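You operate a simulated robot arm through the tools that you are given. There is no shell and no other tool. Be economical: measure what you need, move in short steps, check, and stop when the job is done.

The job below is to be done with a simulated two-armed robot. You get a single attempt, and the scene is never put back.

JOB
Pump the water sample through the patch, then stand the holder on the grade card's matching grey.
Fine: white holder on the seat, funnel over it, three pumps, funnel aside. Where these are worked on the way, their far stop is far enough and under half their travel is too little: funnel.

It is judged by the outcome, as a careful person would: the job done as asked, and still so three seconds after it is handed in. It fails if anything else is knocked over, pushed out of place, dropped, spilled or broken.

ROBOT AND FRAMES
Two 7-joint arms with two-finger parallel grippers on one trunk that stands fixed in place. Base frame: the origin is at the foot of the trunk, x ahead of it, y to its left, z up. Lengths are in m, angles in rad, forces in N, time in s.
The left shoulder is at [0.07, 0.156, 1.08], the right one opposite. Payload 3.91 kg a hand.
Tool frame (each hand has its own): the origin (TCP) lies between the finger pads and is the grasp point; the fingertips stand 0.03 m ahead of it; z points along the fingers, y is the line along which they close. The gripper opens to 0.11 m. The fingers are 0.02 m wide and 0.01 m thick; the gripper's body (0.048 by 0.112 m) begins 0.055 m behind the TCP.
Orientation is that of the tool frame in the base frame, as [roll, pitch, yaw] about the fixed x, y, z axes, in that order (R = Rz(yaw) Ry(pitch) Rx(roll)). With the fingers straight down and closing along the base's y, the tool's x points along the base's -x, its y along +y and its z along -z.

CONTROLS
- The arms move only by the tool play_rows. It takes "left_commands", "right_commands" or both (then of equal length, played together; a hand with none holds still); each is a list of rows, each a list of 7 numbers: the shift along the base's x, y, z in units of 30 mm (1.0 is 30 mm), then the turn, a rotation vector about the base's x, y, z in units of 5 degrees (1.0 is 5 degrees), then the closure, from 0 (fully open) to 1 (shut). In form: [[dx, dy, dz, ax, ay, az, claw], ...]. A call has 1 to 10 rows; each row shifts and turns the commanded pose from where the row before left it. A call with a number of a shift or a turn outside -1 to 1 is refused whole. Each row takes 0.2 s and may step no farther than 0.05 m and 0.15 rad from the row before; otherwise, or with a gripper value out of range, the whole call is refused. A pose out of reach is approached as far as the arm can. The call stops where the force on the tool passes 90 N (or 10 N more than at its start, if that is more) or the arm is blocked; 0.2 s more then pass. Each finger travels about 0.108 m/s and halts on what it meets, pressing with about 28 N; the grip force reading is that of the motor and also rises with nothing between the fingers. The clock runs only during rows and for 0.2 s after the last one: add rows that do not move to give the fingers time. It gives the time, the measured TCP pose, the force on the tool (base axes), the opening and the grip force at its end, in the units of the frame above (readings bear some noise), with the torque about the TCP (base axes, N m) and any sound that the robot's microphone picked up.
- Cameras (640 x 400 px; columns grow to the right, rows downward): "scene" is now at [0.127, -0.0526, 1.3494]; the picture's right is [-0.58, -0.81, 0.00], its down [-0.12, 0.09, -0.99] and it looks along [0.81, -0.57, -0.15] (base axes); focal length 336 px, centre (320, 200). "left" rides on the left gripper at [0.072, -0.017, -0.103] in its tool frame; the picture's right is [0.23, 0.97, 0.00], its down [-0.76, 0.18, -0.62] and it looks along [-0.61, 0.14, 0.78] (tool axes); focal length 222 px, centre (320, 200). "right" rides on the right gripper at [0.072, 0.017, -0.103] in its tool frame; the picture's right is [-0.23, 0.97, 0.00], its down [-0.76, -0.18, -0.62] and it looks along [-0.61, -0.14, 0.78] (tool axes); focal length 222 px, centre (320, 200). There is no depth. A picture from a camera that has moved, and an enlarged one, comes with that camera's place and axes in the base frame and with its lens.
- capture(camera): a new picture of that camera. The clock stands still meanwhile.
- lift_body(by): slides the trunk up (or, below 0, down) by that many m; the arms and the scene camera ride with it, the base frame stays. It gives what a move gives, with no picture.
- turn_head(pan, tilt): turns the head with the scene camera to pan (to the left, within 1.501 rad either way) and tilt (down, from -0.506 to 1.204), counted from straight ahead of the robot. It gives what a move gives.
- inspect(camera, box): a new picture of the part [left, top, right, bottom] of that camera's present view, enlarged. The clock stands still meanwhile.
- sign_off(): hands the job in; it is judged then, once.

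Work in short steps. Places have to be worked out from the pictures, the camera data and where the tool is seen: move nearer, look again, correct. Check each grasp and each placing, and mend what went wrong. You have 120 turns and 94 pictures in all, those below and enlarged ones among them. Open the grippers and draw the arms clear of the work before you hand the job in, unless the task says otherwise; then end with one line.

The tools are called by a JSON object that holds its "api" and its "payload". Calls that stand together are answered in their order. play_rows: Moves the arms, as the interface text tells. Its arguments: {"type":"object","properties":{"left_commands":{"type":"array"},"right_commands":{"type":"array"}},"required":[]} The other tools are called the same way: lift_body (by) slides the trunk up or down; turn_head (pan, tilt) turns the head that bears the scene camera; capture (camera) takes a picture; inspect (camera, box) takes an enlarged picture of a part of a camera's view; sign_off () hands the job in.

At the start:

```text
time: 0.0
left_tool_pos: [0.6364, -0.0735, 1.216]
left_tcp_rot: [3.14, 0.0, -3.141]
left_force: [0.8, -0.1, 0.1]
left_moment: [-0.02, -0.04, -0.03]
left_gripper_width: 0.1101
left_grasp_force: 0.1
right_tool_pos: [0.4189, -0.6059, 1.3196]
right_tcp_rot: [3.141, -0.001, -3.141]
right_force: [0.5, -1.1, -0.6]
right_moment: [-0.01, 0.01, -0.04]
right_gripper_width: 0.1101
right_grasp_force: 0.0
trunk travel left (down, up): [-0.525, 0.415]
head pan, tilt: [-0.62, 0.148]
```

scene: 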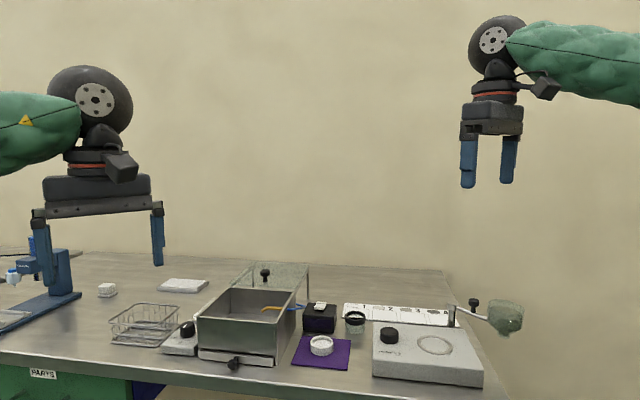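
right: 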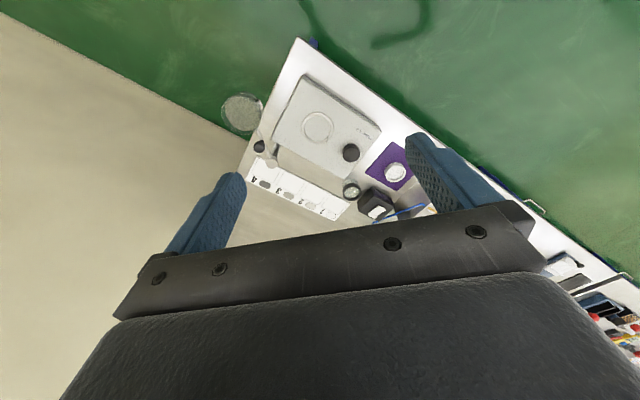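
left: 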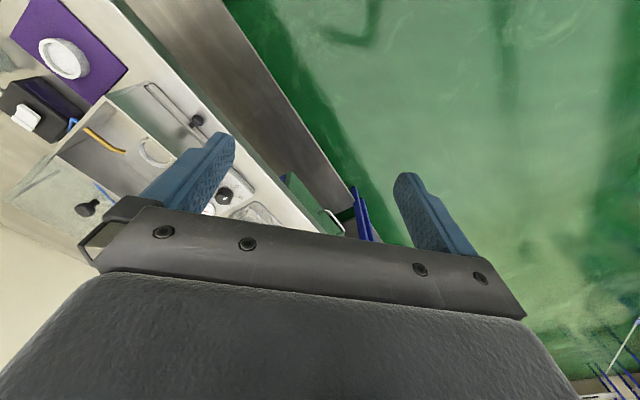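

The scene shows a grey unit with a black button and a ring seat, a funnel on a side arm, a white holder on a purple mat, and a numbered grade card. I'll look closer at these.

{"api": "inspect", "payload": {"camera": "scene", "box": [280, 270, 540, 400]}}

{"api": "inspect", "payload": {"camera": "right", "box": [200, 30, 440, 230]}}

{"api": "inspect", "payload": {"camera": "scene", "box": [0, 250, 320, 400]}}

```text
2.46 times, centred on (410, 335) of scene
camera zoom: at [0.127, -0.0526, 1.3494], right [-0.58, -0.81, 0.0], down [-0.12, 0.09, -0.99], along [0.81, -0.57, -0.15], focal length 828 px, centre (98, -132)
```

zoom: 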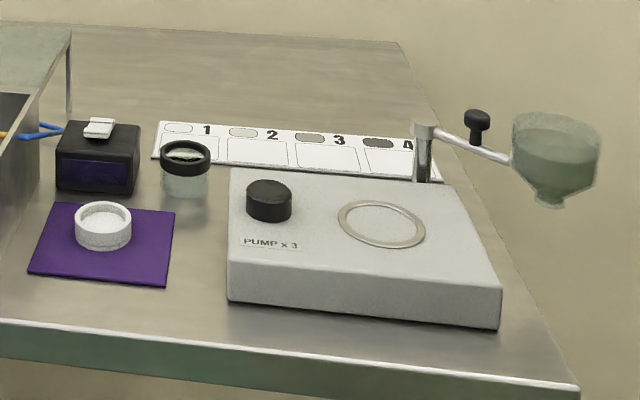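

```text
2.00 times, centred on (320, 130) of right
camera zoom: at [0.3457, -0.5906, 1.4232], right [0.23, 0.97, 0.0], down [0.76, -0.18, 0.62], along [0.61, -0.14, -0.78], focal length 444 px, centre (320, 340)
```

zoom: 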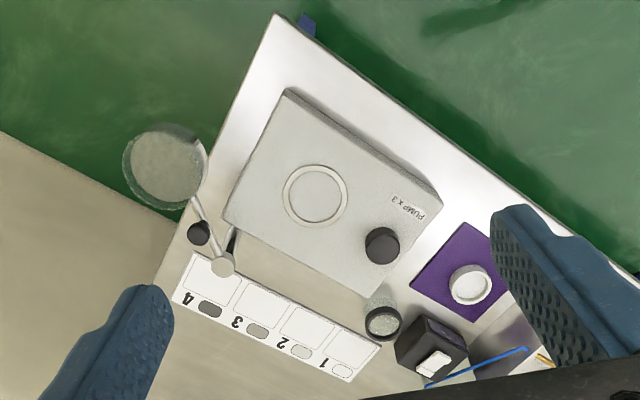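

```text
2.00 times, centred on (160, 325) of scene
camera zoom: at [0.127, -0.0526, 1.3494], right [-0.58, -0.81, 0.0], down [-0.12, 0.09, -0.99], along [0.81, -0.57, -0.15], focal length 673 px, centre (640, -50)
```

zoom: 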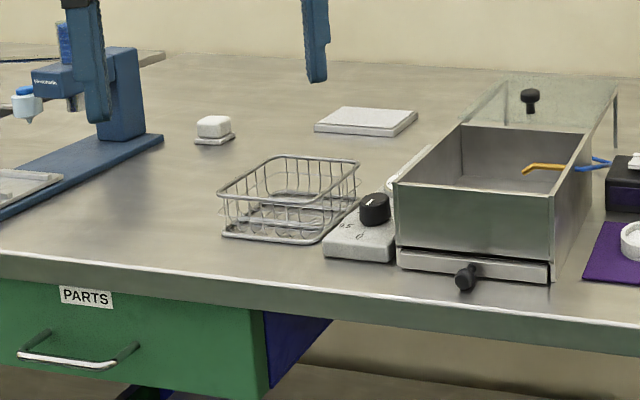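

The holder sits near (0.70,-0.46,0.91), the seat near (0.54,-0.65) and the funnel pivot near (0.576,-0.764). I'll bring the right hand down over the area for a better look.

{"api": "play_rows", "payload": {"right_commands": [[0.86, 0.22, -0.9, 0, 0, 0, 0], [0.86, 0.22, -0.9, 0, 0, 0, 0], [0.86, 0.22, -0.9, 0, 0, 0, 0], [0.86, 0.22, -0.9, 0, 0, 0, 0], [0.5, 0.22, -0.9, 0, 0, 0, 0], [0, 0.22, -0.9, 0, 0, 0, 0], [0, 0, 0, 0, 0, 0, 0]]}}

{"api": "turn_head", "payload": {"pan": -0.8, "tilt": 0.5}}

{"api": "capture", "payload": {"camera": "scene"}}

{"api": "capture", "payload": {"camera": "right"}}

```text
time: 1.6
left_tool_pos: [0.6356, -0.0739, 1.2151]
left_tcp_rot: [3.141, 0.001, -3.141]
left_force: [0.3, -0.2, -0.6]
left_moment: [-0.03, 0.0, -0.02]
left_gripper_width: 0.11
left_grasp_force: 0.1
right_tool_pos: [0.537, -0.5649, 1.1551]
right_tcp_rot: [-3.141, 0.0, -3.141]
right_force: [-0.2, 0.4, 0.3]
right_moment: [0.05, 0.02, -0.01]
right_gripper_width: 0.1099
right_grasp_force: 0.1
trunk travel left (down, up): [-0.525, 0.415]
head pan, tilt: [-0.62, 0.148]
```

```text
time: 2.4
left_tool_pos: [0.6367, -0.0741, 1.2156]
left_tcp_rot: [3.141, 0.001, -3.142]
left_force: [0.3, 1.0, -0.3]
left_moment: [-0.03, -0.01, -0.03]
left_gripper_width: 0.1098
left_grasp_force: 0.1
right_tool_pos: [0.5368, -0.5665, 1.1563]
right_tcp_rot: [3.141, 0.0, -3.141]
right_force: [-0.1, 0.9, -0.3]
right_moment: [0.01, -0.01, 0.02]
right_gripper_width: 0.1101
right_grasp_force: 0.1
trunk travel left (down, up): [-0.525, 0.415]
head pan, tilt: [-0.799, 0.499]
```

```text
87 pictures are left
camera scene: at [0.1151, -0.0639, 1.3169], right [-0.72, -0.7, 0.0], down [-0.33, 0.34, -0.88], along [0.61, -0.63, -0.48], focal length 336 px, centre (320, 200)
```

scene: 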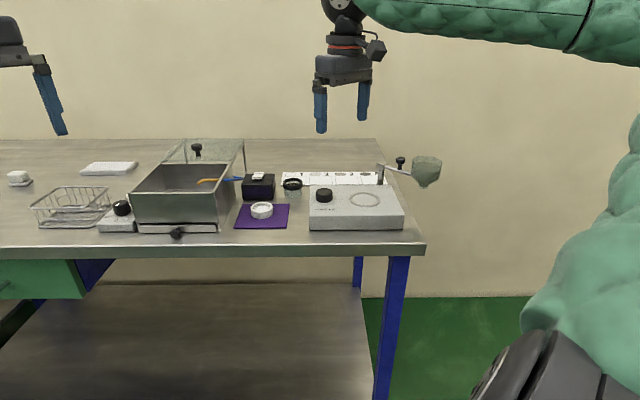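

```text
86 pictures are left
camera right: at [0.4651, -0.5493, 1.2596], right [0.23, 0.97, 0.0], down [0.76, -0.18, 0.62], along [0.61, -0.14, -0.78], focal length 222 px, centre (320, 200)
```

right: 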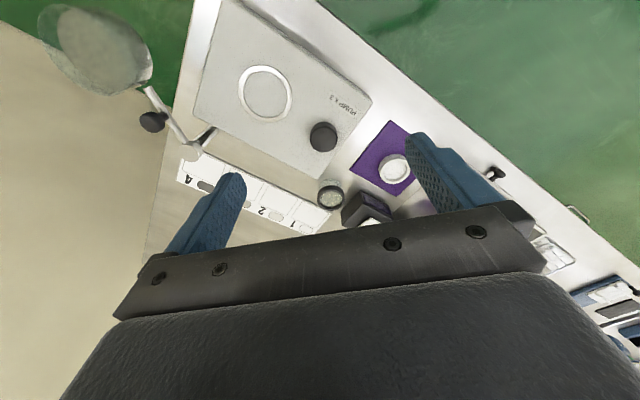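

Triangulated: holder about (0.702,-0.465,0.907 top), seat (0.518,-0.632,0.943), button (0.589,-0.572,0.955). The table's edge lies about 43° off the base axes, so I turn the hand to match and move above the holder.

{"api": "play_rows", "payload": {"right_commands": [[0.61, 0.37, -0.39, 0, 0, -0.965, 0], [0.61, 0.37, -0.39, 0, 0, -0.965, 0], [0.61, 0.37, -0.39, 0, 0, -0.965, 0], [0.61, 0.37, -0.39, 0, 0, -0.965, 0], [0.61, 0.37, -0.39, 0, 0, -0.965, 0], [0.61, 0.37, -0.39, 0, 0, -0.965, 0], [0.61, 0.37, -0.39, 0, 0, -0.965, 0], [0.61, 0.37, -0.39, 0, 0, -0.965, 0], [0.61, 0.37, -0.39, 0, 0, -0.965, 0], [0, 0, 0, 0, 0, 0, 0]]}}

{"api": "capture", "payload": {"camera": "right"}}

```text
time: 4.6
left_tool_pos: [0.6361, -0.0753, 1.2155]
left_tcp_rot: [3.141, 0.0, -3.141]
left_force: [-1.1, 0.1, 2.2]
left_moment: [-0.02, -0.03, -0.02]
left_gripper_width: 0.1101
left_grasp_force: 0.0
right_tool_pos: [0.6997, -0.4647, 1.0534]
right_tcp_rot: [3.139, 0.001, 2.383]
right_force: [0.3, -0.2, 0.5]
right_moment: [-0.02, -0.01, 0.01]
right_gripper_width: 0.1102
right_grasp_force: 0.0
trunk travel left (down, up): [-0.525, 0.415]
head pan, tilt: [-0.799, 0.499]
```

```text
85 pictures are left
camera right: at [0.6599, -0.4031, 1.157], right [0.84, 0.55, 0.0], down [0.43, -0.65, 0.62], along [0.34, -0.52, -0.78], focal length 222 px, centre (320, 200)
```

right: 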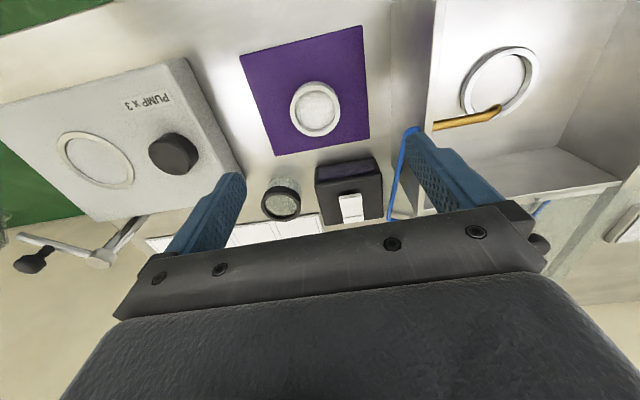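

Holder top centre now computes to (0.695,-0.466). I'll narrow the fingers to about 8 cm and descend to TCP z ≈ 0.925.

{"api": "play_rows", "payload": {"right_commands": [[-0.07, -0.02, 0, 0, 0, 0, 0.25], [-0.07, -0.02, -0.8, 0, 0, 0, 0.25], [0, 0, -0.9, 0, 0, 0, 0.25], [0, 0, -0.9, 0, 0, 0, 0.25], [0, 0, -0.9, 0, 0, 0, 0.25], [0, 0, -0.75, 0, 0, 0, 0.25], [0, 0, 0, 0, 0, 0, 0.25]]}}

{"api": "capture", "payload": {"camera": "right"}}

{"api": "inspect", "payload": {"camera": "scene", "box": [200, 120, 450, 260]}}

```text
time: 6.2
left_tool_pos: [0.6329, -0.0707, 1.2198]
left_tcp_rot: [-3.14, 0.005, -3.141]
left_force: [-0.7, -0.2, 0.9]
left_moment: [0.03, -0.01, -0.02]
left_gripper_width: 0.1098
left_grasp_force: 0.1
right_tool_pos: [0.699, -0.4656, 0.9337]
right_tcp_rot: [3.138, 0.011, 2.385]
right_force: [19.3, -24.3, 86.2]
right_moment: [-3.03, 2.65, 1.28]
right_gripper_width: 0.0843
right_grasp_force: 1.4
trunk travel left (down, up): [-0.525, 0.415]
head pan, tilt: [-0.799, 0.499]
```

```text
84 pictures are left
camera right: at [0.6559, -0.4037, 1.037], right [0.83, 0.55, 0.01], down [0.42, -0.65, 0.63], along [0.35, -0.52, -0.78], focal length 222 px, centre (320, 200)
```

right: 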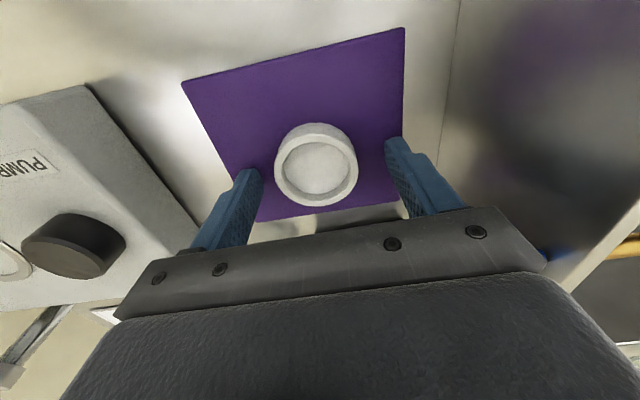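

```text
2.56 times, centred on (325, 190) of scene
camera zoom: at [0.1112, -0.0614, 1.3188], right [-0.72, -0.7, 0.0], down [-0.33, 0.34, -0.88], along [0.61, -0.63, -0.48], focal length 862 px, centre (307, 226)
```

zoom: 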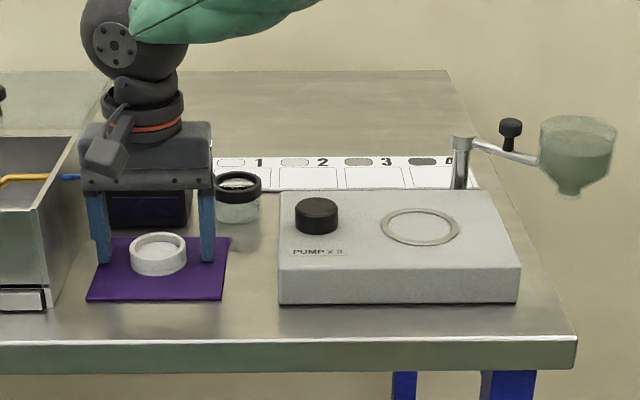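

The left fingertip met the mat, so the mat top is at about z 0.904 and the holder's rim near 0.923. I back up a few millimetres, recentre by 6 mm and close.

{"api": "play_rows", "payload": {"right_commands": [[0, 0, 0.2, 0, 0, 0, 0.25], [-0.17, 0.13, 0, 0, 0, 0, 0.25], [0, 0, 0, 0, 0, 0, 0.25]]}}

{"api": "capture", "payload": {"camera": "right"}}

```text
time: 7.0
left_tool_pos: [0.6367, -0.0728, 1.2152]
left_tcp_rot: [-3.141, 0.0, 3.14]
left_force: [0.2, 0.1, -0.2]
left_moment: [0.01, 0.03, -0.02]
left_gripper_width: 0.1101
left_grasp_force: 0.1
right_tool_pos: [0.6941, -0.4653, 0.9334]
right_tcp_rot: [3.139, 0.008, 2.381]
right_force: [49.6, -41.2, 66.1]
right_moment: [-2.97, 1.05, 2.83]
right_gripper_width: 0.0803
right_grasp_force: 0.1
trunk travel left (down, up): [-0.525, 0.415]
head pan, tilt: [-0.799, 0.499]
```

```text
82 pictures are left
camera right: at [0.6537, -0.4039, 1.0374], right [0.84, 0.55, 0.01], down [0.42, -0.65, 0.63], along [0.35, -0.52, -0.78], focal length 222 px, centre (320, 200)
```

right: 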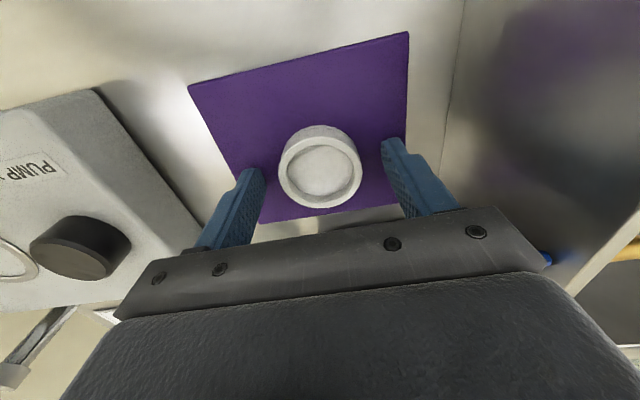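

The finger is still pressing down, as the commanded pose had gone deeper than reached. I lift further until the force goes away.

{"api": "play_rows", "payload": {"right_commands": [[0, 0, 0.35, 0, 0, 0, 0.25], [0, 0, 0.1, 0, 0, 0, 0.25], [0, 0, 0, 0, 0, 0, 0.25]]}}

{"api": "inspect", "payload": {"camera": "scene", "box": [210, 160, 320, 240]}}

```text
time: 7.8
left_tool_pos: [0.6364, -0.0733, 1.2157]
left_tcp_rot: [3.141, -0.001, 3.142]
left_force: [-0.6, -0.4, 0.5]
left_moment: [-0.02, -0.05, -0.01]
left_gripper_width: 0.1099
left_grasp_force: 0.0
right_tool_pos: [0.6912, -0.463, 0.9424]
right_tcp_rot: [-3.139, -0.006, 2.382]
right_force: [-0.4, -0.4, -0.1]
right_moment: [-0.04, -0.03, -0.03]
right_gripper_width: 0.0825
right_grasp_force: 0.2
trunk travel left (down, up): [-0.525, 0.415]
head pan, tilt: [-0.799, 0.499]
```

```text
5.00 times, centred on (265, 200) of scene
camera zoom: at [0.115, -0.064, 1.3166], right [-0.72, -0.7, 0.0], down [-0.33, 0.34, -0.88], along [0.61, -0.63, -0.48], focal length 1683 px, centre (595, 200)
```

zoom: 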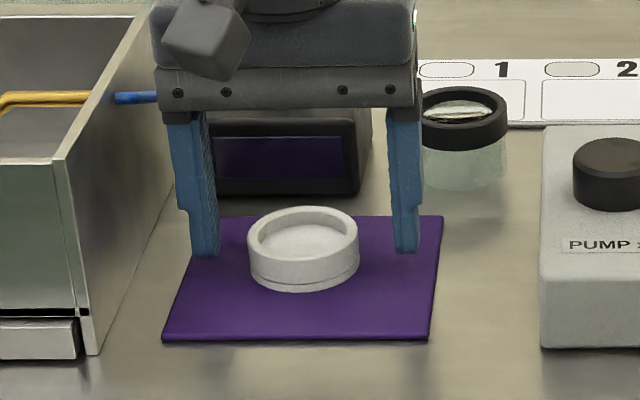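

The hand is free now with the fingertips about 9 mm above the mat, straddling the holder. I lower 3 mm and close.

{"api": "play_rows", "payload": {"right_commands": [[0, 0, -0.1, 0, 0, 0, 0.25], [0, 0, 0, 0, 0, 0, 0.6], [0, 0, 0, 0, 0, 0, 0.6], [0, 0, 0, 0, 0, 0, 0.6]]}}

{"api": "capture", "payload": {"camera": "right"}}

```text
time: 8.8
left_tool_pos: [0.637, -0.0736, 1.2158]
left_tcp_rot: [-3.141, 0.001, -3.141]
left_force: [0.9, -0.4, -0.6]
left_moment: [-0.01, -0.03, 0.0]
left_gripper_width: 0.1101
left_grasp_force: 0.1
right_tool_pos: [0.6927, -0.4646, 0.942]
right_tcp_rot: [3.14, 0.001, 2.382]
right_force: [-1.4, 0.2, -0.2]
right_moment: [0.01, 0.0, 0.04]
right_gripper_width: 0.0507
right_grasp_force: 28.4
trunk travel left (down, up): [-0.525, 0.415]
head pan, tilt: [-0.799, 0.499]
```

```text
80 pictures are left
camera right: at [0.6509, -0.4036, 1.0457], right [0.83, 0.55, 0.0], down [0.43, -0.65, 0.62], along [0.34, -0.52, -0.78], focal length 222 px, centre (320, 200)
```

right: 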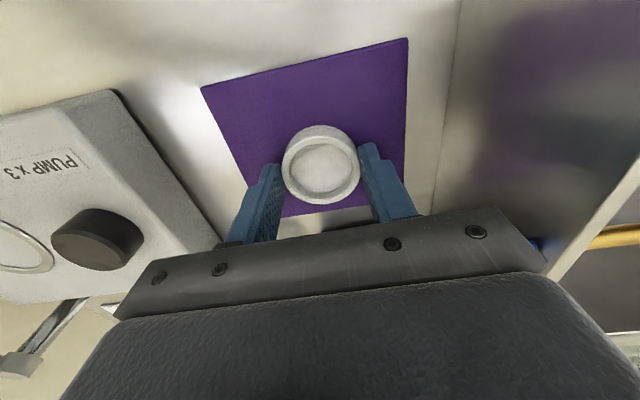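

Grip is good (50.7 mm, 28 N). I lift 9 cm and carry the holder over toward the seat.

{"api": "play_rows", "payload": {"right_commands": [[0, 0, 0.9, 0, 0, 0, 0.6], [0, 0, 1, 0, 0, 0, 0.6], [0, 0, 1, 0, 0, 0, 0.6], [-0.8, -0.78, 0, 0, 0, 0, 0.6], [-0.8, -0.78, 0, 0, 0, 0, 0.6], [-0.8, -0.78, 0, 0, 0, 0, 0.6], [-0.8, -0.78, 0, 0, 0, 0, 0.6], [-0.8, -0.78, 0, 0, 0, 0, 0.6], [-0.8, -0.78, 0, 0, 0, 0, 0.6], [0, 0, 0, 0, 0, 0, 0.6]]}}

{"api": "capture", "payload": {"camera": "right"}}

{"api": "inspect", "payload": {"camera": "scene", "box": [270, 110, 450, 250]}}

```text
time: 11.0
left_tool_pos: [0.6373, -0.0738, 1.2151]
left_tcp_rot: [-3.141, -0.001, 3.141]
left_force: [0.5, 0.4, 0.4]
left_moment: [-0.02, -0.01, -0.01]
left_gripper_width: 0.1102
left_grasp_force: 0.1
right_tool_pos: [0.5474, -0.604, 1.0254]
right_tcp_rot: [3.141, -0.001, 2.385]
right_force: [-0.3, 0.2, 0.1]
right_moment: [-0.02, 0.01, 0.0]
right_gripper_width: 0.0505
right_grasp_force: 27.9
trunk travel left (down, up): [-0.525, 0.415]
head pan, tilt: [-0.799, 0.499]
```

```text
79 pictures are left
camera right: at [0.5056, -0.543, 1.1291], right [0.83, 0.55, 0.0], down [0.43, -0.65, 0.62], along [0.34, -0.52, -0.78], focal length 222 px, centre (320, 200)
```

right: 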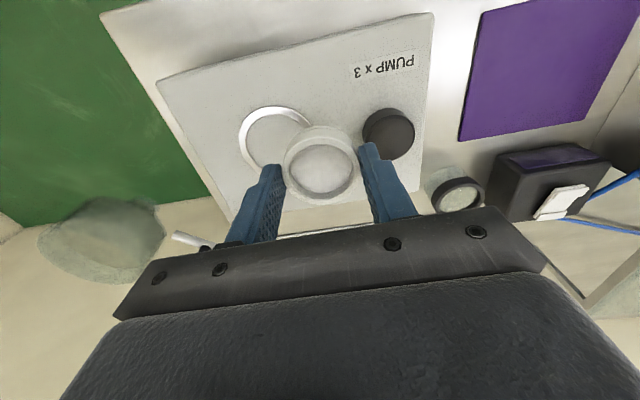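

```text
2.86 times, centred on (360, 180) of scene
camera zoom: at [0.1158, -0.0633, 1.3167], right [-0.72, -0.7, 0.0], down [-0.33, 0.34, -0.88], along [0.61, -0.63, -0.48], focal length 962 px, centre (206, 257)
```

zoom: 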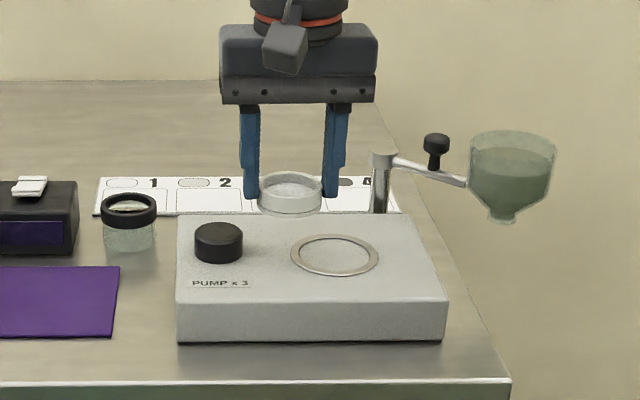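

Seat centre recomputes to (0.519,-0.632,0.942). I move above it and descend to just over the seat.

{"api": "play_rows", "payload": {"right_commands": [[-0.44, -0.48, 0, 0, 0, 0, 0.6], [-0.44, -0.48, 0, 0, 0, 0, 0.6], [0, 0, -0.6, 0, 0, 0, 0.6], [0, 0, -0.5, 0, 0, 0, 0.6], [0, 0, 0, 0, 0, 0, 0.6]]}}

{"api": "capture", "payload": {"camera": "right"}}

{"api": "inspect", "payload": {"camera": "scene", "box": [310, 150, 430, 240]}}

```text
time: 12.2
left_tool_pos: [0.6357, -0.0746, 1.2155]
left_tcp_rot: [3.14, 0.001, 3.141]
left_force: [0.0, -1.0, 0.5]
left_moment: [-0.01, 0.01, 0.01]
left_gripper_width: 0.1098
left_grasp_force: 0.1
right_tool_pos: [0.5227, -0.6332, 0.9949]
right_tcp_rot: [-3.141, -0.001, 2.381]
right_force: [0.1, 0.3, -0.3]
right_moment: [0.01, 0.0, 0.0]
right_gripper_width: 0.0504
right_grasp_force: 28.1
trunk travel left (down, up): [-0.525, 0.415]
head pan, tilt: [-0.799, 0.499]
```

```text
77 pictures are left
camera right: at [0.4801, -0.5713, 1.0984], right [0.83, 0.55, 0.0], down [0.43, -0.65, 0.62], along [0.34, -0.52, -0.78], focal length 222 px, centre (320, 200)
```

right: 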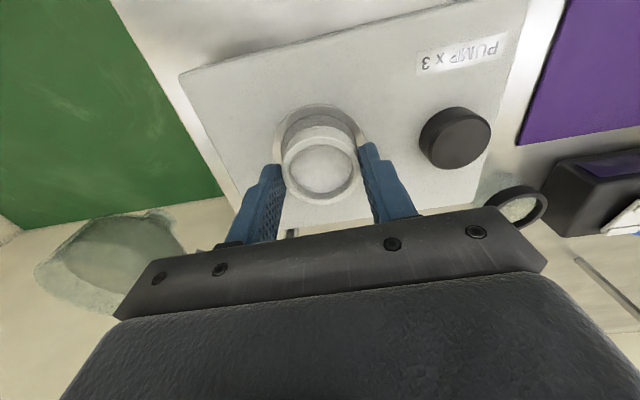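

```text
4.44 times, centred on (370, 195) of scene
camera zoom: at [0.115, -0.064, 1.3168], right [-0.72, -0.7, 0.0], down [-0.33, 0.34, -0.88], along [0.61, -0.63, -0.48], focal length 1496 px, centre (98, 222)
```

zoom: 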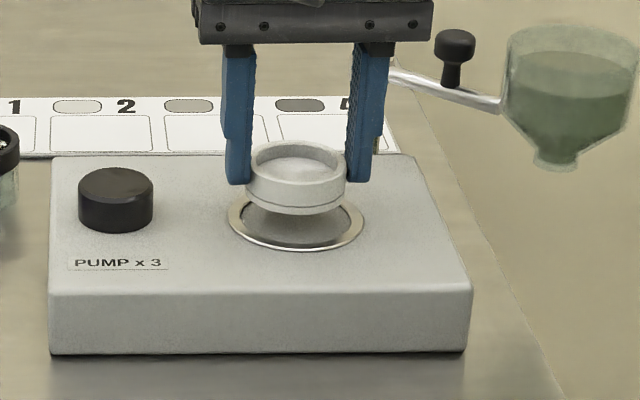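

In the scene view the holder sits right above the ring with about 1.9 cm to go. I lower in small rows and watch the force.

{"api": "play_rows", "payload": {"right_commands": [[0, 0, -0.3, 0, 0, 0, 0.6], [0, 0, -0.15, 0, 0, 0, 0.6], [0, 0, 0, 0, 0, 0, 0.6]]}}

{"api": "inspect", "payload": {"camera": "scene", "box": [310, 150, 430, 240]}}

{"api": "capture", "payload": {"camera": "right"}}

```text
time: 13.0
left_tool_pos: [0.637, -0.0736, 1.2151]
left_tcp_rot: [-3.142, 0.0, 3.141]
left_force: [0.0, -0.2, -0.1]
left_moment: [0.0, -0.02, -0.04]
left_gripper_width: 0.1097
left_grasp_force: 0.0
right_tool_pos: [0.5212, -0.633, 0.9817]
right_tcp_rot: [-3.141, 0.0, 2.384]
right_force: [-0.2, 0.1, -0.6]
right_moment: [-0.02, 0.0, -0.03]
right_gripper_width: 0.0506
right_grasp_force: 28.3
trunk travel left (down, up): [-0.525, 0.415]
head pan, tilt: [-0.799, 0.499]
```

```text
4.44 times, centred on (370, 195) of scene
camera zoom: at [0.115, -0.064, 1.3168], right [-0.72, -0.7, 0.0], down [-0.33, 0.34, -0.88], along [0.61, -0.63, -0.48], focal length 1496 px, centre (98, 222)
```

zoom: 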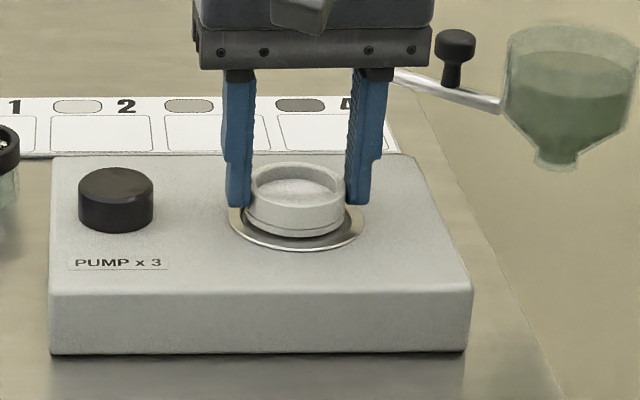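

```text
74 pictures are left
camera right: at [0.48, -0.5722, 1.0851], right [0.83, 0.55, 0.0], down [0.43, -0.65, 0.62], along [0.34, -0.52, -0.78], focal length 222 px, centre (320, 200)
```

right: 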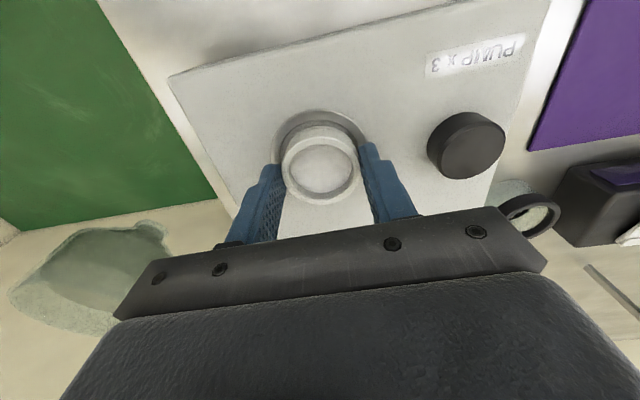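

About 4 mm remain and the holder is centred in the ring. I lower the last bit gently.

{"api": "play_rows", "payload": {"right_commands": [[0, 0, -0.1, 0, 0, 0, 0.6], [0, 0, -0.07, 0, 0, 0, 0.6], [0, 0, 0, 0, 0, 0, 0.6]]}}

{"api": "inspect", "payload": {"camera": "scene", "box": [310, 150, 430, 240]}}

```text
time: 13.8
left_tool_pos: [0.6364, -0.0729, 1.2152]
left_tcp_rot: [-3.141, 0.001, 3.141]
left_force: [0.4, 0.0, 0.2]
left_moment: [-0.03, -0.03, 0.01]
left_gripper_width: 0.1103
left_grasp_force: 0.1
right_tool_pos: [0.5211, -0.6342, 0.9759]
right_tcp_rot: [-3.141, 0.002, 2.381]
right_force: [1.7, -0.4, 10.6]
right_moment: [0.0, -0.06, 0.01]
right_gripper_width: 0.0507
right_grasp_force: 28.6
trunk travel left (down, up): [-0.525, 0.415]
head pan, tilt: [-0.799, 0.499]
```

```text
4.44 times, centred on (370, 195) of scene
camera zoom: at [0.1145, -0.0634, 1.3171], right [-0.72, -0.7, 0.0], down [-0.33, 0.34, -0.88], along [0.61, -0.63, -0.48], focal length 1496 px, centre (98, 222)
```

zoom: 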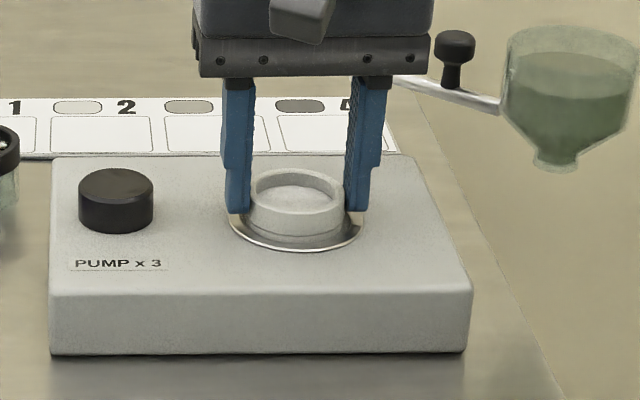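

It is seated (10 N of contact) and centred. I open the fingers and lift away.

{"api": "play_rows", "payload": {"right_commands": [[0, 0, 0.05, 0, 0, 0, 0.45], [0, 0, 0, 0, 0, 0, 0.25], [0, 0, 0.3, 0, 0, 0, 0.25], [0, 0, 0.9, 0, 0, 0, 0.25], [0, 0, 0.9, 0, 0, 0, 0.25], [0, 0, 0.9, 0, 0, 0, 0.25], [0, 0, 0, 0, 0, 0, 0.25]]}}

{"api": "capture", "payload": {"camera": "right"}}

{"api": "inspect", "payload": {"camera": "scene", "box": [310, 130, 450, 240]}}

```text
time: 15.4
left_tool_pos: [0.6361, -0.0746, 1.2162]
left_tcp_rot: [3.141, 0.001, -3.141]
left_force: [1.0, 0.3, 0.1]
left_moment: [0.01, -0.01, -0.02]
left_gripper_width: 0.1101
left_grasp_force: 0.0
right_tool_pos: [0.5215, -0.6333, 1.067]
right_tcp_rot: [-3.141, -0.001, 2.382]
right_force: [0.3, 0.3, -0.5]
right_moment: [0.0, 0.01, 0.0]
right_gripper_width: 0.0826
right_grasp_force: 0.1
trunk travel left (down, up): [-0.525, 0.415]
head pan, tilt: [-0.799, 0.499]
```

```text
72 pictures are left
camera right: at [0.48, -0.5723, 1.1705], right [0.83, 0.55, 0.0], down [0.43, -0.65, 0.62], along [0.34, -0.52, -0.78], focal length 222 px, centre (320, 200)
```

right: 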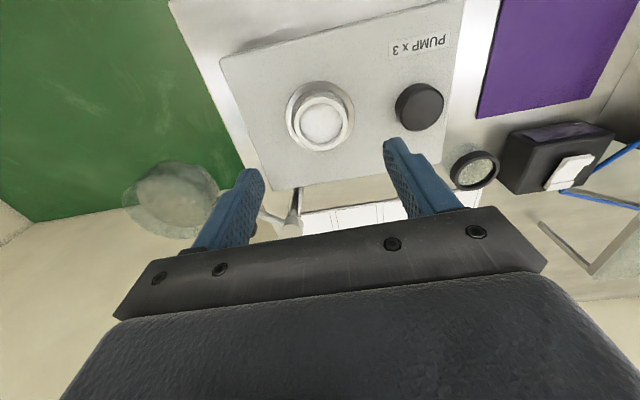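

```text
3.64 times, centred on (380, 185) of scene
camera zoom: at [0.1152, -0.0643, 1.3168], right [-0.72, -0.7, 0.0], down [-0.33, 0.34, -0.88], along [0.61, -0.63, -0.48], focal length 1224 px, centre (102, 254)
```

zoom: 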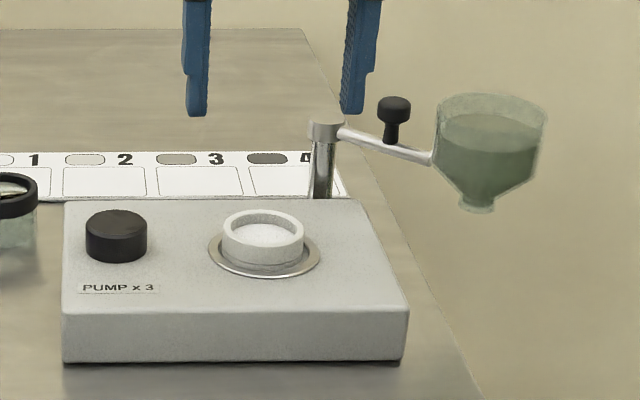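

The holder is seated squarely. The funnel's knob triangulates to (0.507,-0.751, top 1.011), pivot ≈ (0.56,-0.754), so the swing is about 72° clockwise. I move above the knob and look.

{"api": "play_rows", "payload": {"right_commands": [[-0.12, -0.98, 0.1, 0, 0, 0, 0.55], [-0.12, -0.98, 0, 0, 0, 0, 0.55], [-0.12, -0.98, 0, 0, 0, 0, 0.55], [-0.12, -0.98, 0, 0, 0, 0, 0.55], [0, 0, 0, 0, 0, 0, 0.55]]}}

{"api": "capture", "payload": {"camera": "right"}}

{"api": "inspect", "payload": {"camera": "scene", "box": [340, 110, 460, 210]}}

```text
time: 16.6
left_tool_pos: [0.6374, -0.073, 1.2162]
left_tcp_rot: [-3.141, 0.002, 3.141]
left_force: [-0.6, -0.4, -0.2]
left_moment: [-0.04, -0.02, 0.03]
left_gripper_width: 0.1102
left_grasp_force: 0.0
right_tool_pos: [0.5052, -0.7531, 1.0708]
right_tcp_rot: [3.14, 0.0, 2.382]
right_force: [-0.3, -0.3, 0.1]
right_moment: [0.02, 0.0, 0.0]
right_gripper_width: 0.0495
right_grasp_force: 0.1
trunk travel left (down, up): [-0.525, 0.415]
head pan, tilt: [-0.799, 0.499]
```

```text
70 pictures are left
camera right: at [0.4641, -0.6929, 1.1748], right [0.83, 0.55, 0.0], down [0.43, -0.65, 0.62], along [0.34, -0.52, -0.78], focal length 222 px, centre (320, 200)
```

right: 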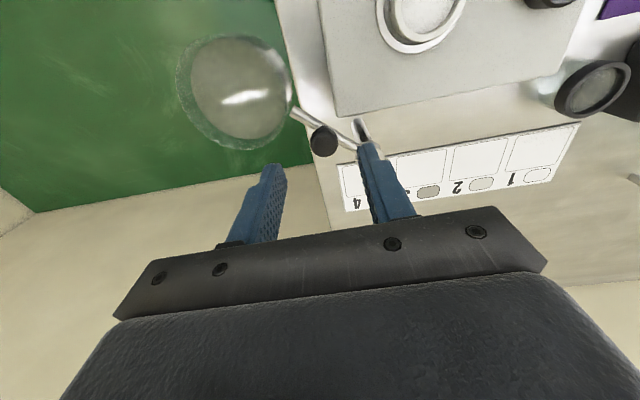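

```text
4.00 times, centred on (400, 160) of scene
camera zoom: at [0.115, -0.0636, 1.3168], right [-0.72, -0.7, 0.0], down [-0.33, 0.34, -0.88], along [0.61, -0.63, -0.48], focal length 1346 px, centre (0, 360)
```

zoom: 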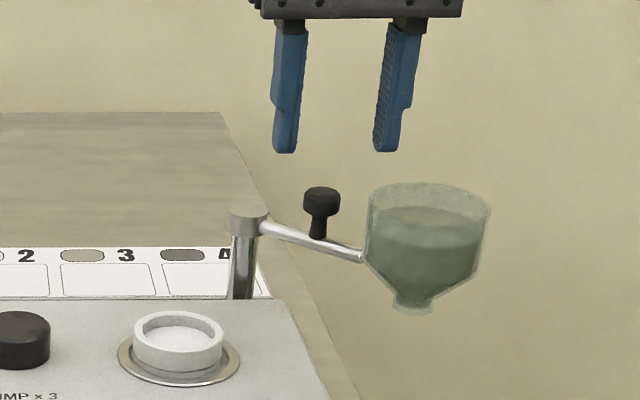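

The hand is centred over the knob within a few millimetres. I descend so the tips reach about 15 mm below the knob's top and close loosely.

{"api": "play_rows", "payload": {"right_commands": [[0.05, 0.13, -0.7, 0, 0, 0, 0.55], [0, 0, -0.6, 0, 0, 0, 0.55], [0, 0, -0.2, 0, 0, 0, 0.55], [0, 0, 0, 0, 0, 0, 0.74], [0, 0, 0, 0, 0, 0, 0.74]]}}

{"api": "capture", "payload": {"camera": "right"}}

{"api": "inspect", "payload": {"camera": "scene", "box": [340, 110, 460, 210]}}

```text
time: 17.8
left_tool_pos: [0.6365, -0.075, 1.2158]
left_tcp_rot: [-3.141, 0.0, 3.142]
left_force: [0.4, -0.5, -0.6]
left_moment: [-0.02, 0.0, 0.01]
left_gripper_width: 0.11
left_grasp_force: 0.0
right_tool_pos: [0.5075, -0.7483, 1.0241]
right_tcp_rot: [3.141, 0.0, 2.383]
right_force: [0.0, -0.6, 0.6]
right_moment: [0.03, -0.02, -0.02]
right_gripper_width: 0.0287
right_grasp_force: 0.0
trunk travel left (down, up): [-0.525, 0.415]
head pan, tilt: [-0.799, 0.499]
```

```text
68 pictures are left
camera right: at [0.4664, -0.6868, 1.1293], right [0.83, 0.55, 0.0], down [0.43, -0.65, 0.62], along [0.34, -0.52, -0.78], focal length 222 px, centre (320, 200)
```

right: 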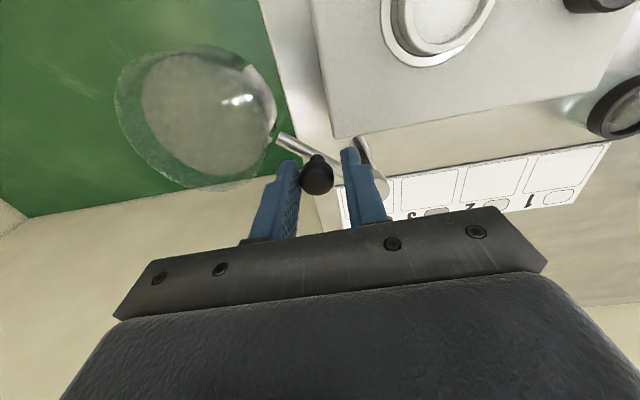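

```text
4.00 times, centred on (400, 160) of scene
camera zoom: at [0.1151, -0.064, 1.3168], right [-0.72, -0.7, 0.0], down [-0.33, 0.34, -0.88], along [0.61, -0.63, -0.48], focal length 1346 px, centre (0, 360)
```

zoom: 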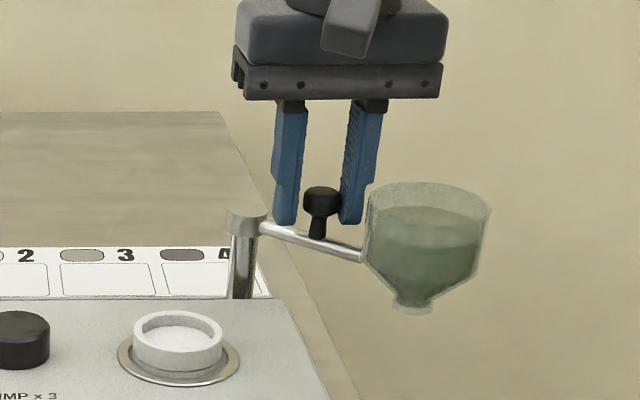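

The knob is between the fingers. I swing the arm slowly along its arc for the first half.

{"api": "play_rows", "payload": {"right_commands": [[0.01, 0.137, 0, 0, 0, 0, 0.76], [0.02, 0.137, 0, 0, 0, 0, 0.76], [0.025, 0.137, 0, 0, 0, 0, 0.76], [0.03, 0.137, 0, 0, 0, 0, 0.76], [0.05, 0.123, 0, 0, 0, 0, 0.76], [0.06, 0.123, 0, 0, 0, 0, 0.76], [0.065, 0.123, 0, 0, 0, 0, 0.76], [0.075, 0.123, 0, 0, 0, 0, 0.76], [0, 0, 0, 0, 0, 0, 0.76]]}}

{"api": "inspect", "payload": {"camera": "scene", "box": [320, 110, 440, 210]}}

{"api": "capture", "payload": {"camera": "right"}}

```text
time: 19.8
left_tool_pos: [0.6363, -0.0738, 1.2157]
left_tcp_rot: [3.141, 0.0, 3.141]
left_force: [-0.9, 0.0, -0.1]
left_moment: [0.0, -0.01, -0.04]
left_gripper_width: 0.1102
left_grasp_force: 0.0
right_tool_pos: [0.52, -0.7143, 1.0259]
right_tcp_rot: [-3.141, -0.001, 2.384]
right_force: [-0.8, 0.4, -0.3]
right_moment: [0.03, 0.0, 0.01]
right_gripper_width: 0.0266
right_grasp_force: 0.2
trunk travel left (down, up): [-0.525, 0.415]
head pan, tilt: [-0.799, 0.499]
```

```text
4.00 times, centred on (380, 160) of scene
camera zoom: at [0.1149, -0.0641, 1.3168], right [-0.72, -0.7, 0.0], down [-0.33, 0.34, -0.88], along [0.61, -0.63, -0.48], focal length 1346 px, centre (80, 360)
```

zoom: 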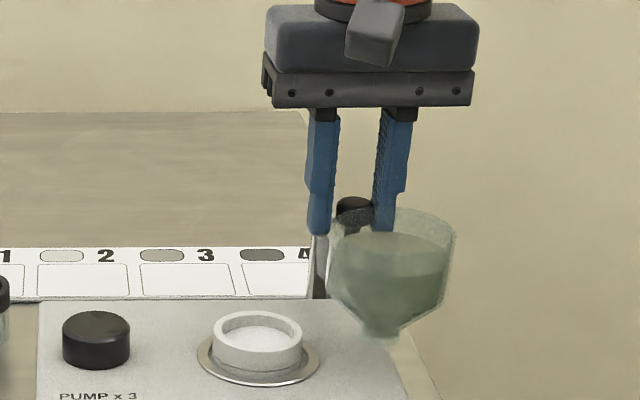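

```text
65 pictures are left
camera right: at [0.4784, -0.6544, 1.1295], right [0.83, 0.55, 0.0], down [0.43, -0.65, 0.62], along [0.34, -0.52, -0.78], focal length 222 px, centre (320, 200)
```

right: 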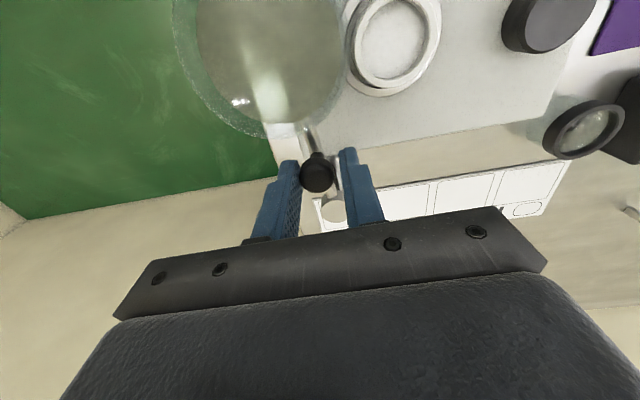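

The funnel follows well. Its nozzle height is close to the holder's rim height, so I continue in small steps and check clearance before it arrives.

{"api": "play_rows", "payload": {"right_commands": [[0.09, 0.085, 0, 0, 0, 0, 0.76], [0.09, 0.08, 0, 0, 0, 0, 0.76], [0.09, 0.075, 0, 0, 0, 0, 0.76], [0, 0, 0, 0, 0, 0, 0.76]]}}

{"api": "inspect", "payload": {"camera": "scene", "box": [330, 150, 410, 210]}}

```text
time: 20.8
left_tool_pos: [0.6375, -0.0736, 1.2154]
left_tcp_rot: [-3.141, -0.001, 3.14]
left_force: [0.4, -0.2, 0.5]
left_moment: [-0.01, 0.01, 0.01]
left_gripper_width: 0.1099
left_grasp_force: 0.2
right_tool_pos: [0.5266, -0.7099, 1.025]
right_tcp_rot: [3.14, 0.001, 2.383]
right_force: [-0.5, -1.2, 0.0]
right_moment: [0.0, 0.03, 0.06]
right_gripper_width: 0.0262
right_grasp_force: 0.1
trunk travel left (down, up): [-0.525, 0.415]
head pan, tilt: [-0.799, 0.499]
```

```text
6.67 times, centred on (370, 180) of scene
camera zoom: at [0.1149, -0.064, 1.3168], right [-0.72, -0.7, 0.0], down [-0.33, 0.34, -0.88], along [0.61, -0.63, -0.48], focal length 2244 px, centre (-13, 333)
```

zoom: 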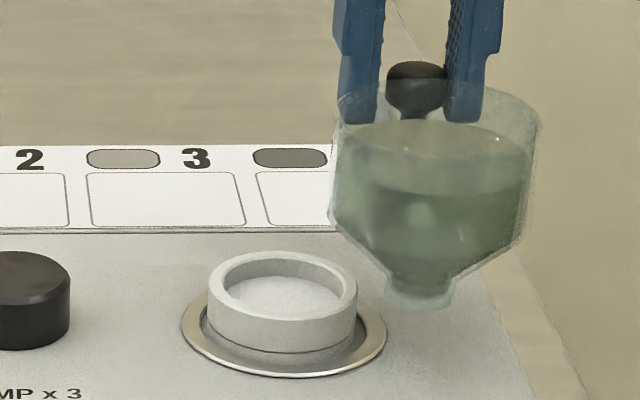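

The nozzle seems to clear the rim by a couple of millimetres. I go on slowly toward the stop.

{"api": "play_rows", "payload": {"right_commands": [[0.1, 0.07, 0, 0, 0, 0, 0.76], [0.1, 0.065, 0, 0, 0, 0, 0.76], [0.1, 0.06, 0, 0, 0, 0, 0.76], [0.1, 0.055, 0, 0, 0, 0, 0.76], [0, 0, 0, 0, 0, 0, 0.76]]}}

{"api": "inspect", "payload": {"camera": "scene", "box": [330, 150, 410, 210]}}

{"api": "capture", "payload": {"camera": "right"}}

```text
time: 22.0
left_tool_pos: [0.6367, -0.0731, 1.2146]
left_tcp_rot: [-3.14, 0.0, -3.14]
left_force: [0.4, -0.8, -0.5]
left_moment: [0.0, -0.01, 0.0]
left_gripper_width: 0.1101
left_grasp_force: 0.0
right_tool_pos: [0.54, -0.7013, 1.0257]
right_tcp_rot: [3.141, 0.0, 2.382]
right_force: [-0.2, 0.4, 0.2]
right_moment: [-0.01, -0.01, -0.01]
right_gripper_width: 0.0263
right_grasp_force: 0.0
trunk travel left (down, up): [-0.525, 0.415]
head pan, tilt: [-0.799, 0.499]
```

```text
6.67 times, centred on (370, 180) of scene
camera zoom: at [0.1149, -0.0639, 1.3168], right [-0.72, -0.7, 0.0], down [-0.33, 0.34, -0.88], along [0.61, -0.63, -0.48], focal length 2244 px, centre (-13, 333)
```

zoom: 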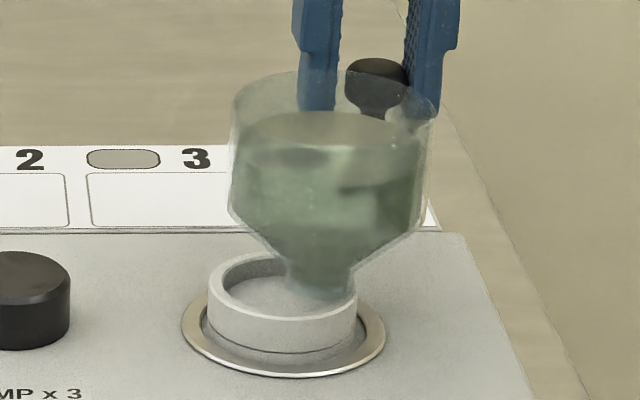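

```text
62 pictures are left
camera right: at [0.4989, -0.6407, 1.1294], right [0.83, 0.55, 0.0], down [0.43, -0.65, 0.62], along [0.34, -0.52, -0.78], focal length 222 px, centre (320, 200)
```

right: 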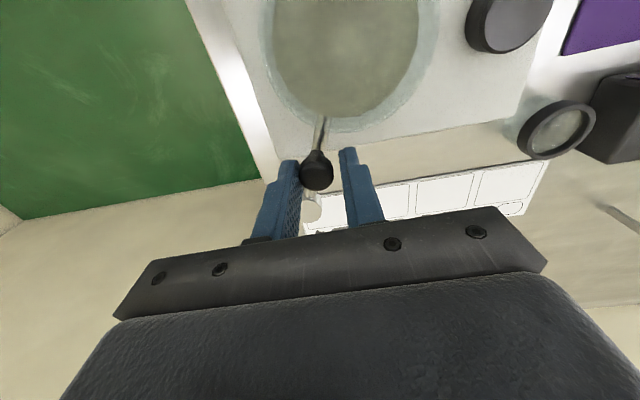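

No contact; about 13 mm of funnel travel is left to centre. I push on to the stop with small rows.

{"api": "play_rows", "payload": {"right_commands": [[0.1, 0.035, 0, 0, 0, 0, 0.76], [0.1, 0.03, 0, 0, 0, 0, 0.76], [0.05, 0.01, 0, 0, 0, 0, 0.76], [0, 0, 0, 0, 0, 0, 0.76]]}}

{"api": "inspect", "payload": {"camera": "scene", "box": [330, 150, 410, 210]}}

```text
time: 23.0
left_tool_pos: [0.6356, -0.0734, 1.2163]
left_tcp_rot: [3.141, 0.0, 3.141]
left_force: [-0.5, -0.2, 0.2]
left_moment: [0.05, 0.02, 0.0]
left_gripper_width: 0.11
left_grasp_force: 0.1
right_tool_pos: [0.5459, -0.6999, 1.0265]
right_tcp_rot: [-3.141, 0.0, 2.382]
right_force: [-5.0, -2.5, -0.1]
right_moment: [-0.02, 0.11, -0.03]
right_gripper_width: 0.0287
right_grasp_force: 2.4
trunk travel left (down, up): [-0.525, 0.415]
head pan, tilt: [-0.799, 0.499]
```

```text
6.67 times, centred on (370, 180) of scene
camera zoom: at [0.1146, -0.0643, 1.3168], right [-0.72, -0.7, 0.0], down [-0.33, 0.34, -0.88], along [0.61, -0.63, -0.48], focal length 2244 px, centre (-13, 333)
```

zoom: 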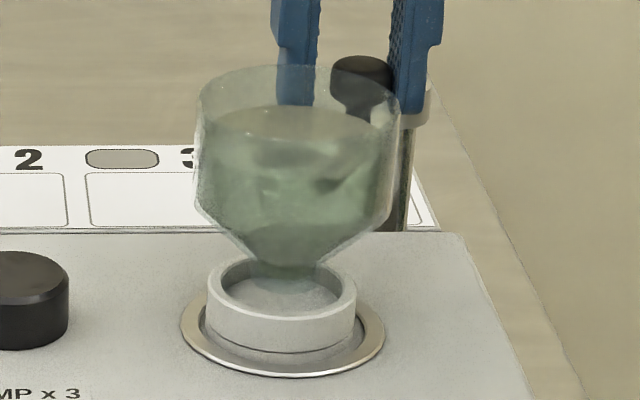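

The funnel is at its stop, nozzle centred over the holder. I free the knob and lift out, then close the fingers and move above the button at about (0.591,-0.571).

{"api": "play_rows", "payload": {"right_commands": [[-0.05, -0.05, 0, 0, 0, 0, 0.65], [0, 0, 0, 0, 0, 0, 0.55], [0, 0, 0.5, 0, 0, 0, 0.55], [0, 0, 1, 0, 0, 0, 0.55], [0, 0, 0.5, 0, 0, 0, 0.8], [0.38, 0.95, 0, 0, 0, 0, 1], [0.38, 0.95, 0, 0, 0, 0, 1], [0.38, 0.95, 0, 0, 0, 0, 1], [0.38, 0.95, 0, 0, 0, 0, 1], [0, 0.5, 0, 0, 0, 0, 1]]}}

{"api": "capture", "payload": {"camera": "right"}}

{"api": "inspect", "payload": {"camera": "scene", "box": [290, 120, 410, 220]}}

```text
time: 25.2
left_tool_pos: [0.6357, -0.0731, 1.216]
left_tcp_rot: [-3.141, 0.001, 3.141]
left_force: [0.3, 0.6, 0.5]
left_moment: [0.01, 0.01, -0.02]
left_gripper_width: 0.1102
left_grasp_force: 0.2
right_tool_pos: [0.5938, -0.5722, 1.0862]
right_tcp_rot: [3.141, 0.001, 2.384]
right_force: [0.9, 0.2, 0.2]
right_moment: [0.02, 0.03, 0.0]
right_gripper_width: 0.0
right_grasp_force: 28.1
trunk travel left (down, up): [-0.525, 0.415]
head pan, tilt: [-0.799, 0.499]
```

```text
60 pictures are left
camera right: at [0.5517, -0.5106, 1.1892], right [0.83, 0.55, 0.0], down [0.43, -0.65, 0.62], along [0.34, -0.52, -0.78], focal length 222 px, centre (320, 200)
```

right: 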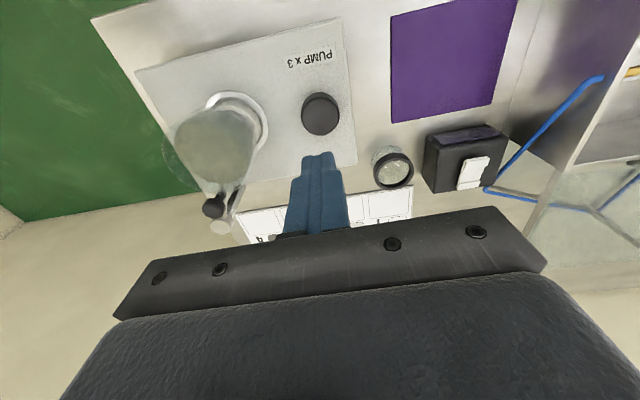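

```text
4.00 times, centred on (350, 170) of scene
camera zoom: at [0.1152, -0.0639, 1.3168], right [-0.72, -0.7, 0.0], down [-0.33, 0.34, -0.88], along [0.61, -0.63, -0.48], focal length 1346 px, centre (200, 320)
```

zoom: 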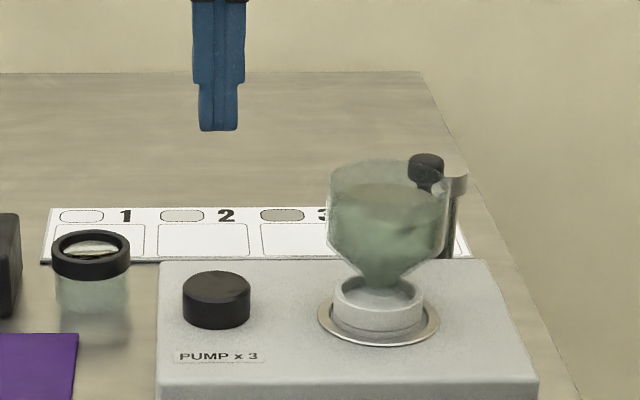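

Button is at (0.590,-0.570); I descend to just above it.

{"api": "play_rows", "payload": {"right_commands": [[-0.1, 0.05, -0.9, 0, 0, 0, 1], [0, 0, -1, 0, 0, 0, 1], [0, 0, -0.95, 0, 0, 0, 1], [0, 0, 0, 0, 0, 0, 1]]}}

{"api": "inspect", "payload": {"camera": "scene", "box": [290, 120, 410, 220]}}

```text
time: 26.2
left_tool_pos: [0.6357, -0.0734, 1.2162]
left_tcp_rot: [3.141, 0.0, -3.141]
left_force: [-1.6, -0.5, 0.5]
left_moment: [0.0, 0.0, 0.02]
left_gripper_width: 0.11
left_grasp_force: 0.0
right_tool_pos: [0.5883, -0.569, 1.0008]
right_tcp_rot: [3.14, 0.001, 2.382]
right_force: [-0.3, 0.2, 0.2]
right_moment: [0.03, 0.02, 0.01]
right_gripper_width: 0.0002
right_grasp_force: 27.9
trunk travel left (down, up): [-0.525, 0.415]
head pan, tilt: [-0.799, 0.499]
```

```text
4.00 times, centred on (350, 170) of scene
camera zoom: at [0.1148, -0.0637, 1.3169], right [-0.72, -0.7, 0.0], down [-0.33, 0.34, -0.88], along [0.61, -0.63, -0.48], focal length 1346 px, centre (200, 320)
```

zoom: 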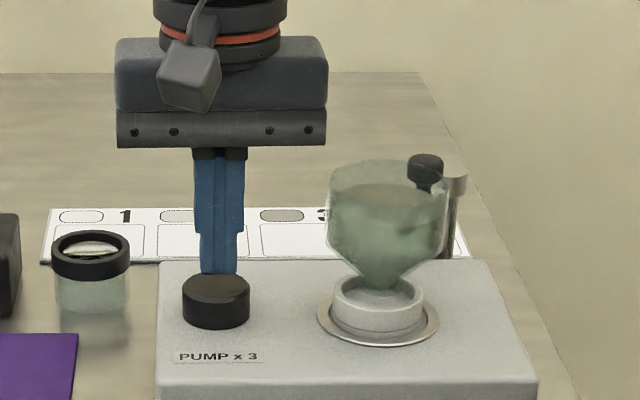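

The tip is about 1 cm above the button. I press down in small rows and watch force and sound.

{"api": "play_rows", "payload": {"right_commands": [[0, 0, -0.3, 0, 0, 0, 1], [0, 0, -0.1, 0, 0, 0, 1], [0, 0, -0.1, 0, 0, 0, 1], [0, 0, 0, 0, 0, 0, 1]]}}

```text
time: 27.2
left_tool_pos: [0.6368, -0.0739, 1.2165]
left_tcp_rot: [-3.142, 0.0, -3.141]
left_force: [-0.9, -0.3, 0.5]
left_moment: [-0.06, 0.0, 0.01]
left_gripper_width: 0.1101
left_grasp_force: 0.1
right_tool_pos: [0.5895, -0.5704, 0.986]
right_tcp_rot: [-3.14, 0.001, 2.383]
right_force: [1.0, 0.7, 2.5]
right_moment: [-0.01, -0.03, 0.0]
right_gripper_width: 0.0
right_grasp_force: 28.3
trunk travel left (down, up): [-0.525, 0.415]
head pan, tilt: [-0.799, 0.499]
```

Light spring contact (2.5 N) at tip z 0.956. I press further.

{"api": "play_rows", "payload": {"right_commands": [[0, 0, -0.1, 0, 0, 0, 1], [0, 0, -0.1, 0, 0, 0, 1], [0, 0, 0, 0, 0, 0, 1]]}}

```text
time: 28.0
left_tool_pos: [0.636, -0.0734, 1.216]
left_tcp_rot: [3.142, 0.0, -3.141]
left_force: [-0.2, 0.7, -0.1]
left_moment: [-0.01, 0.01, 0.0]
left_gripper_width: 0.1102
left_grasp_force: 0.0
right_tool_pos: [0.5873, -0.5697, 0.9798]
right_tcp_rot: [3.141, -0.001, 2.383]
right_force: [-0.4, -3.3, 5.6]
right_moment: [-0.06, -0.02, 0.0]
right_gripper_width: 0.0002
right_grasp_force: 28.2
trunk travel left (down, up): [-0.525, 0.415]
head pan, tilt: [-0.799, 0.499]
heard: click
```

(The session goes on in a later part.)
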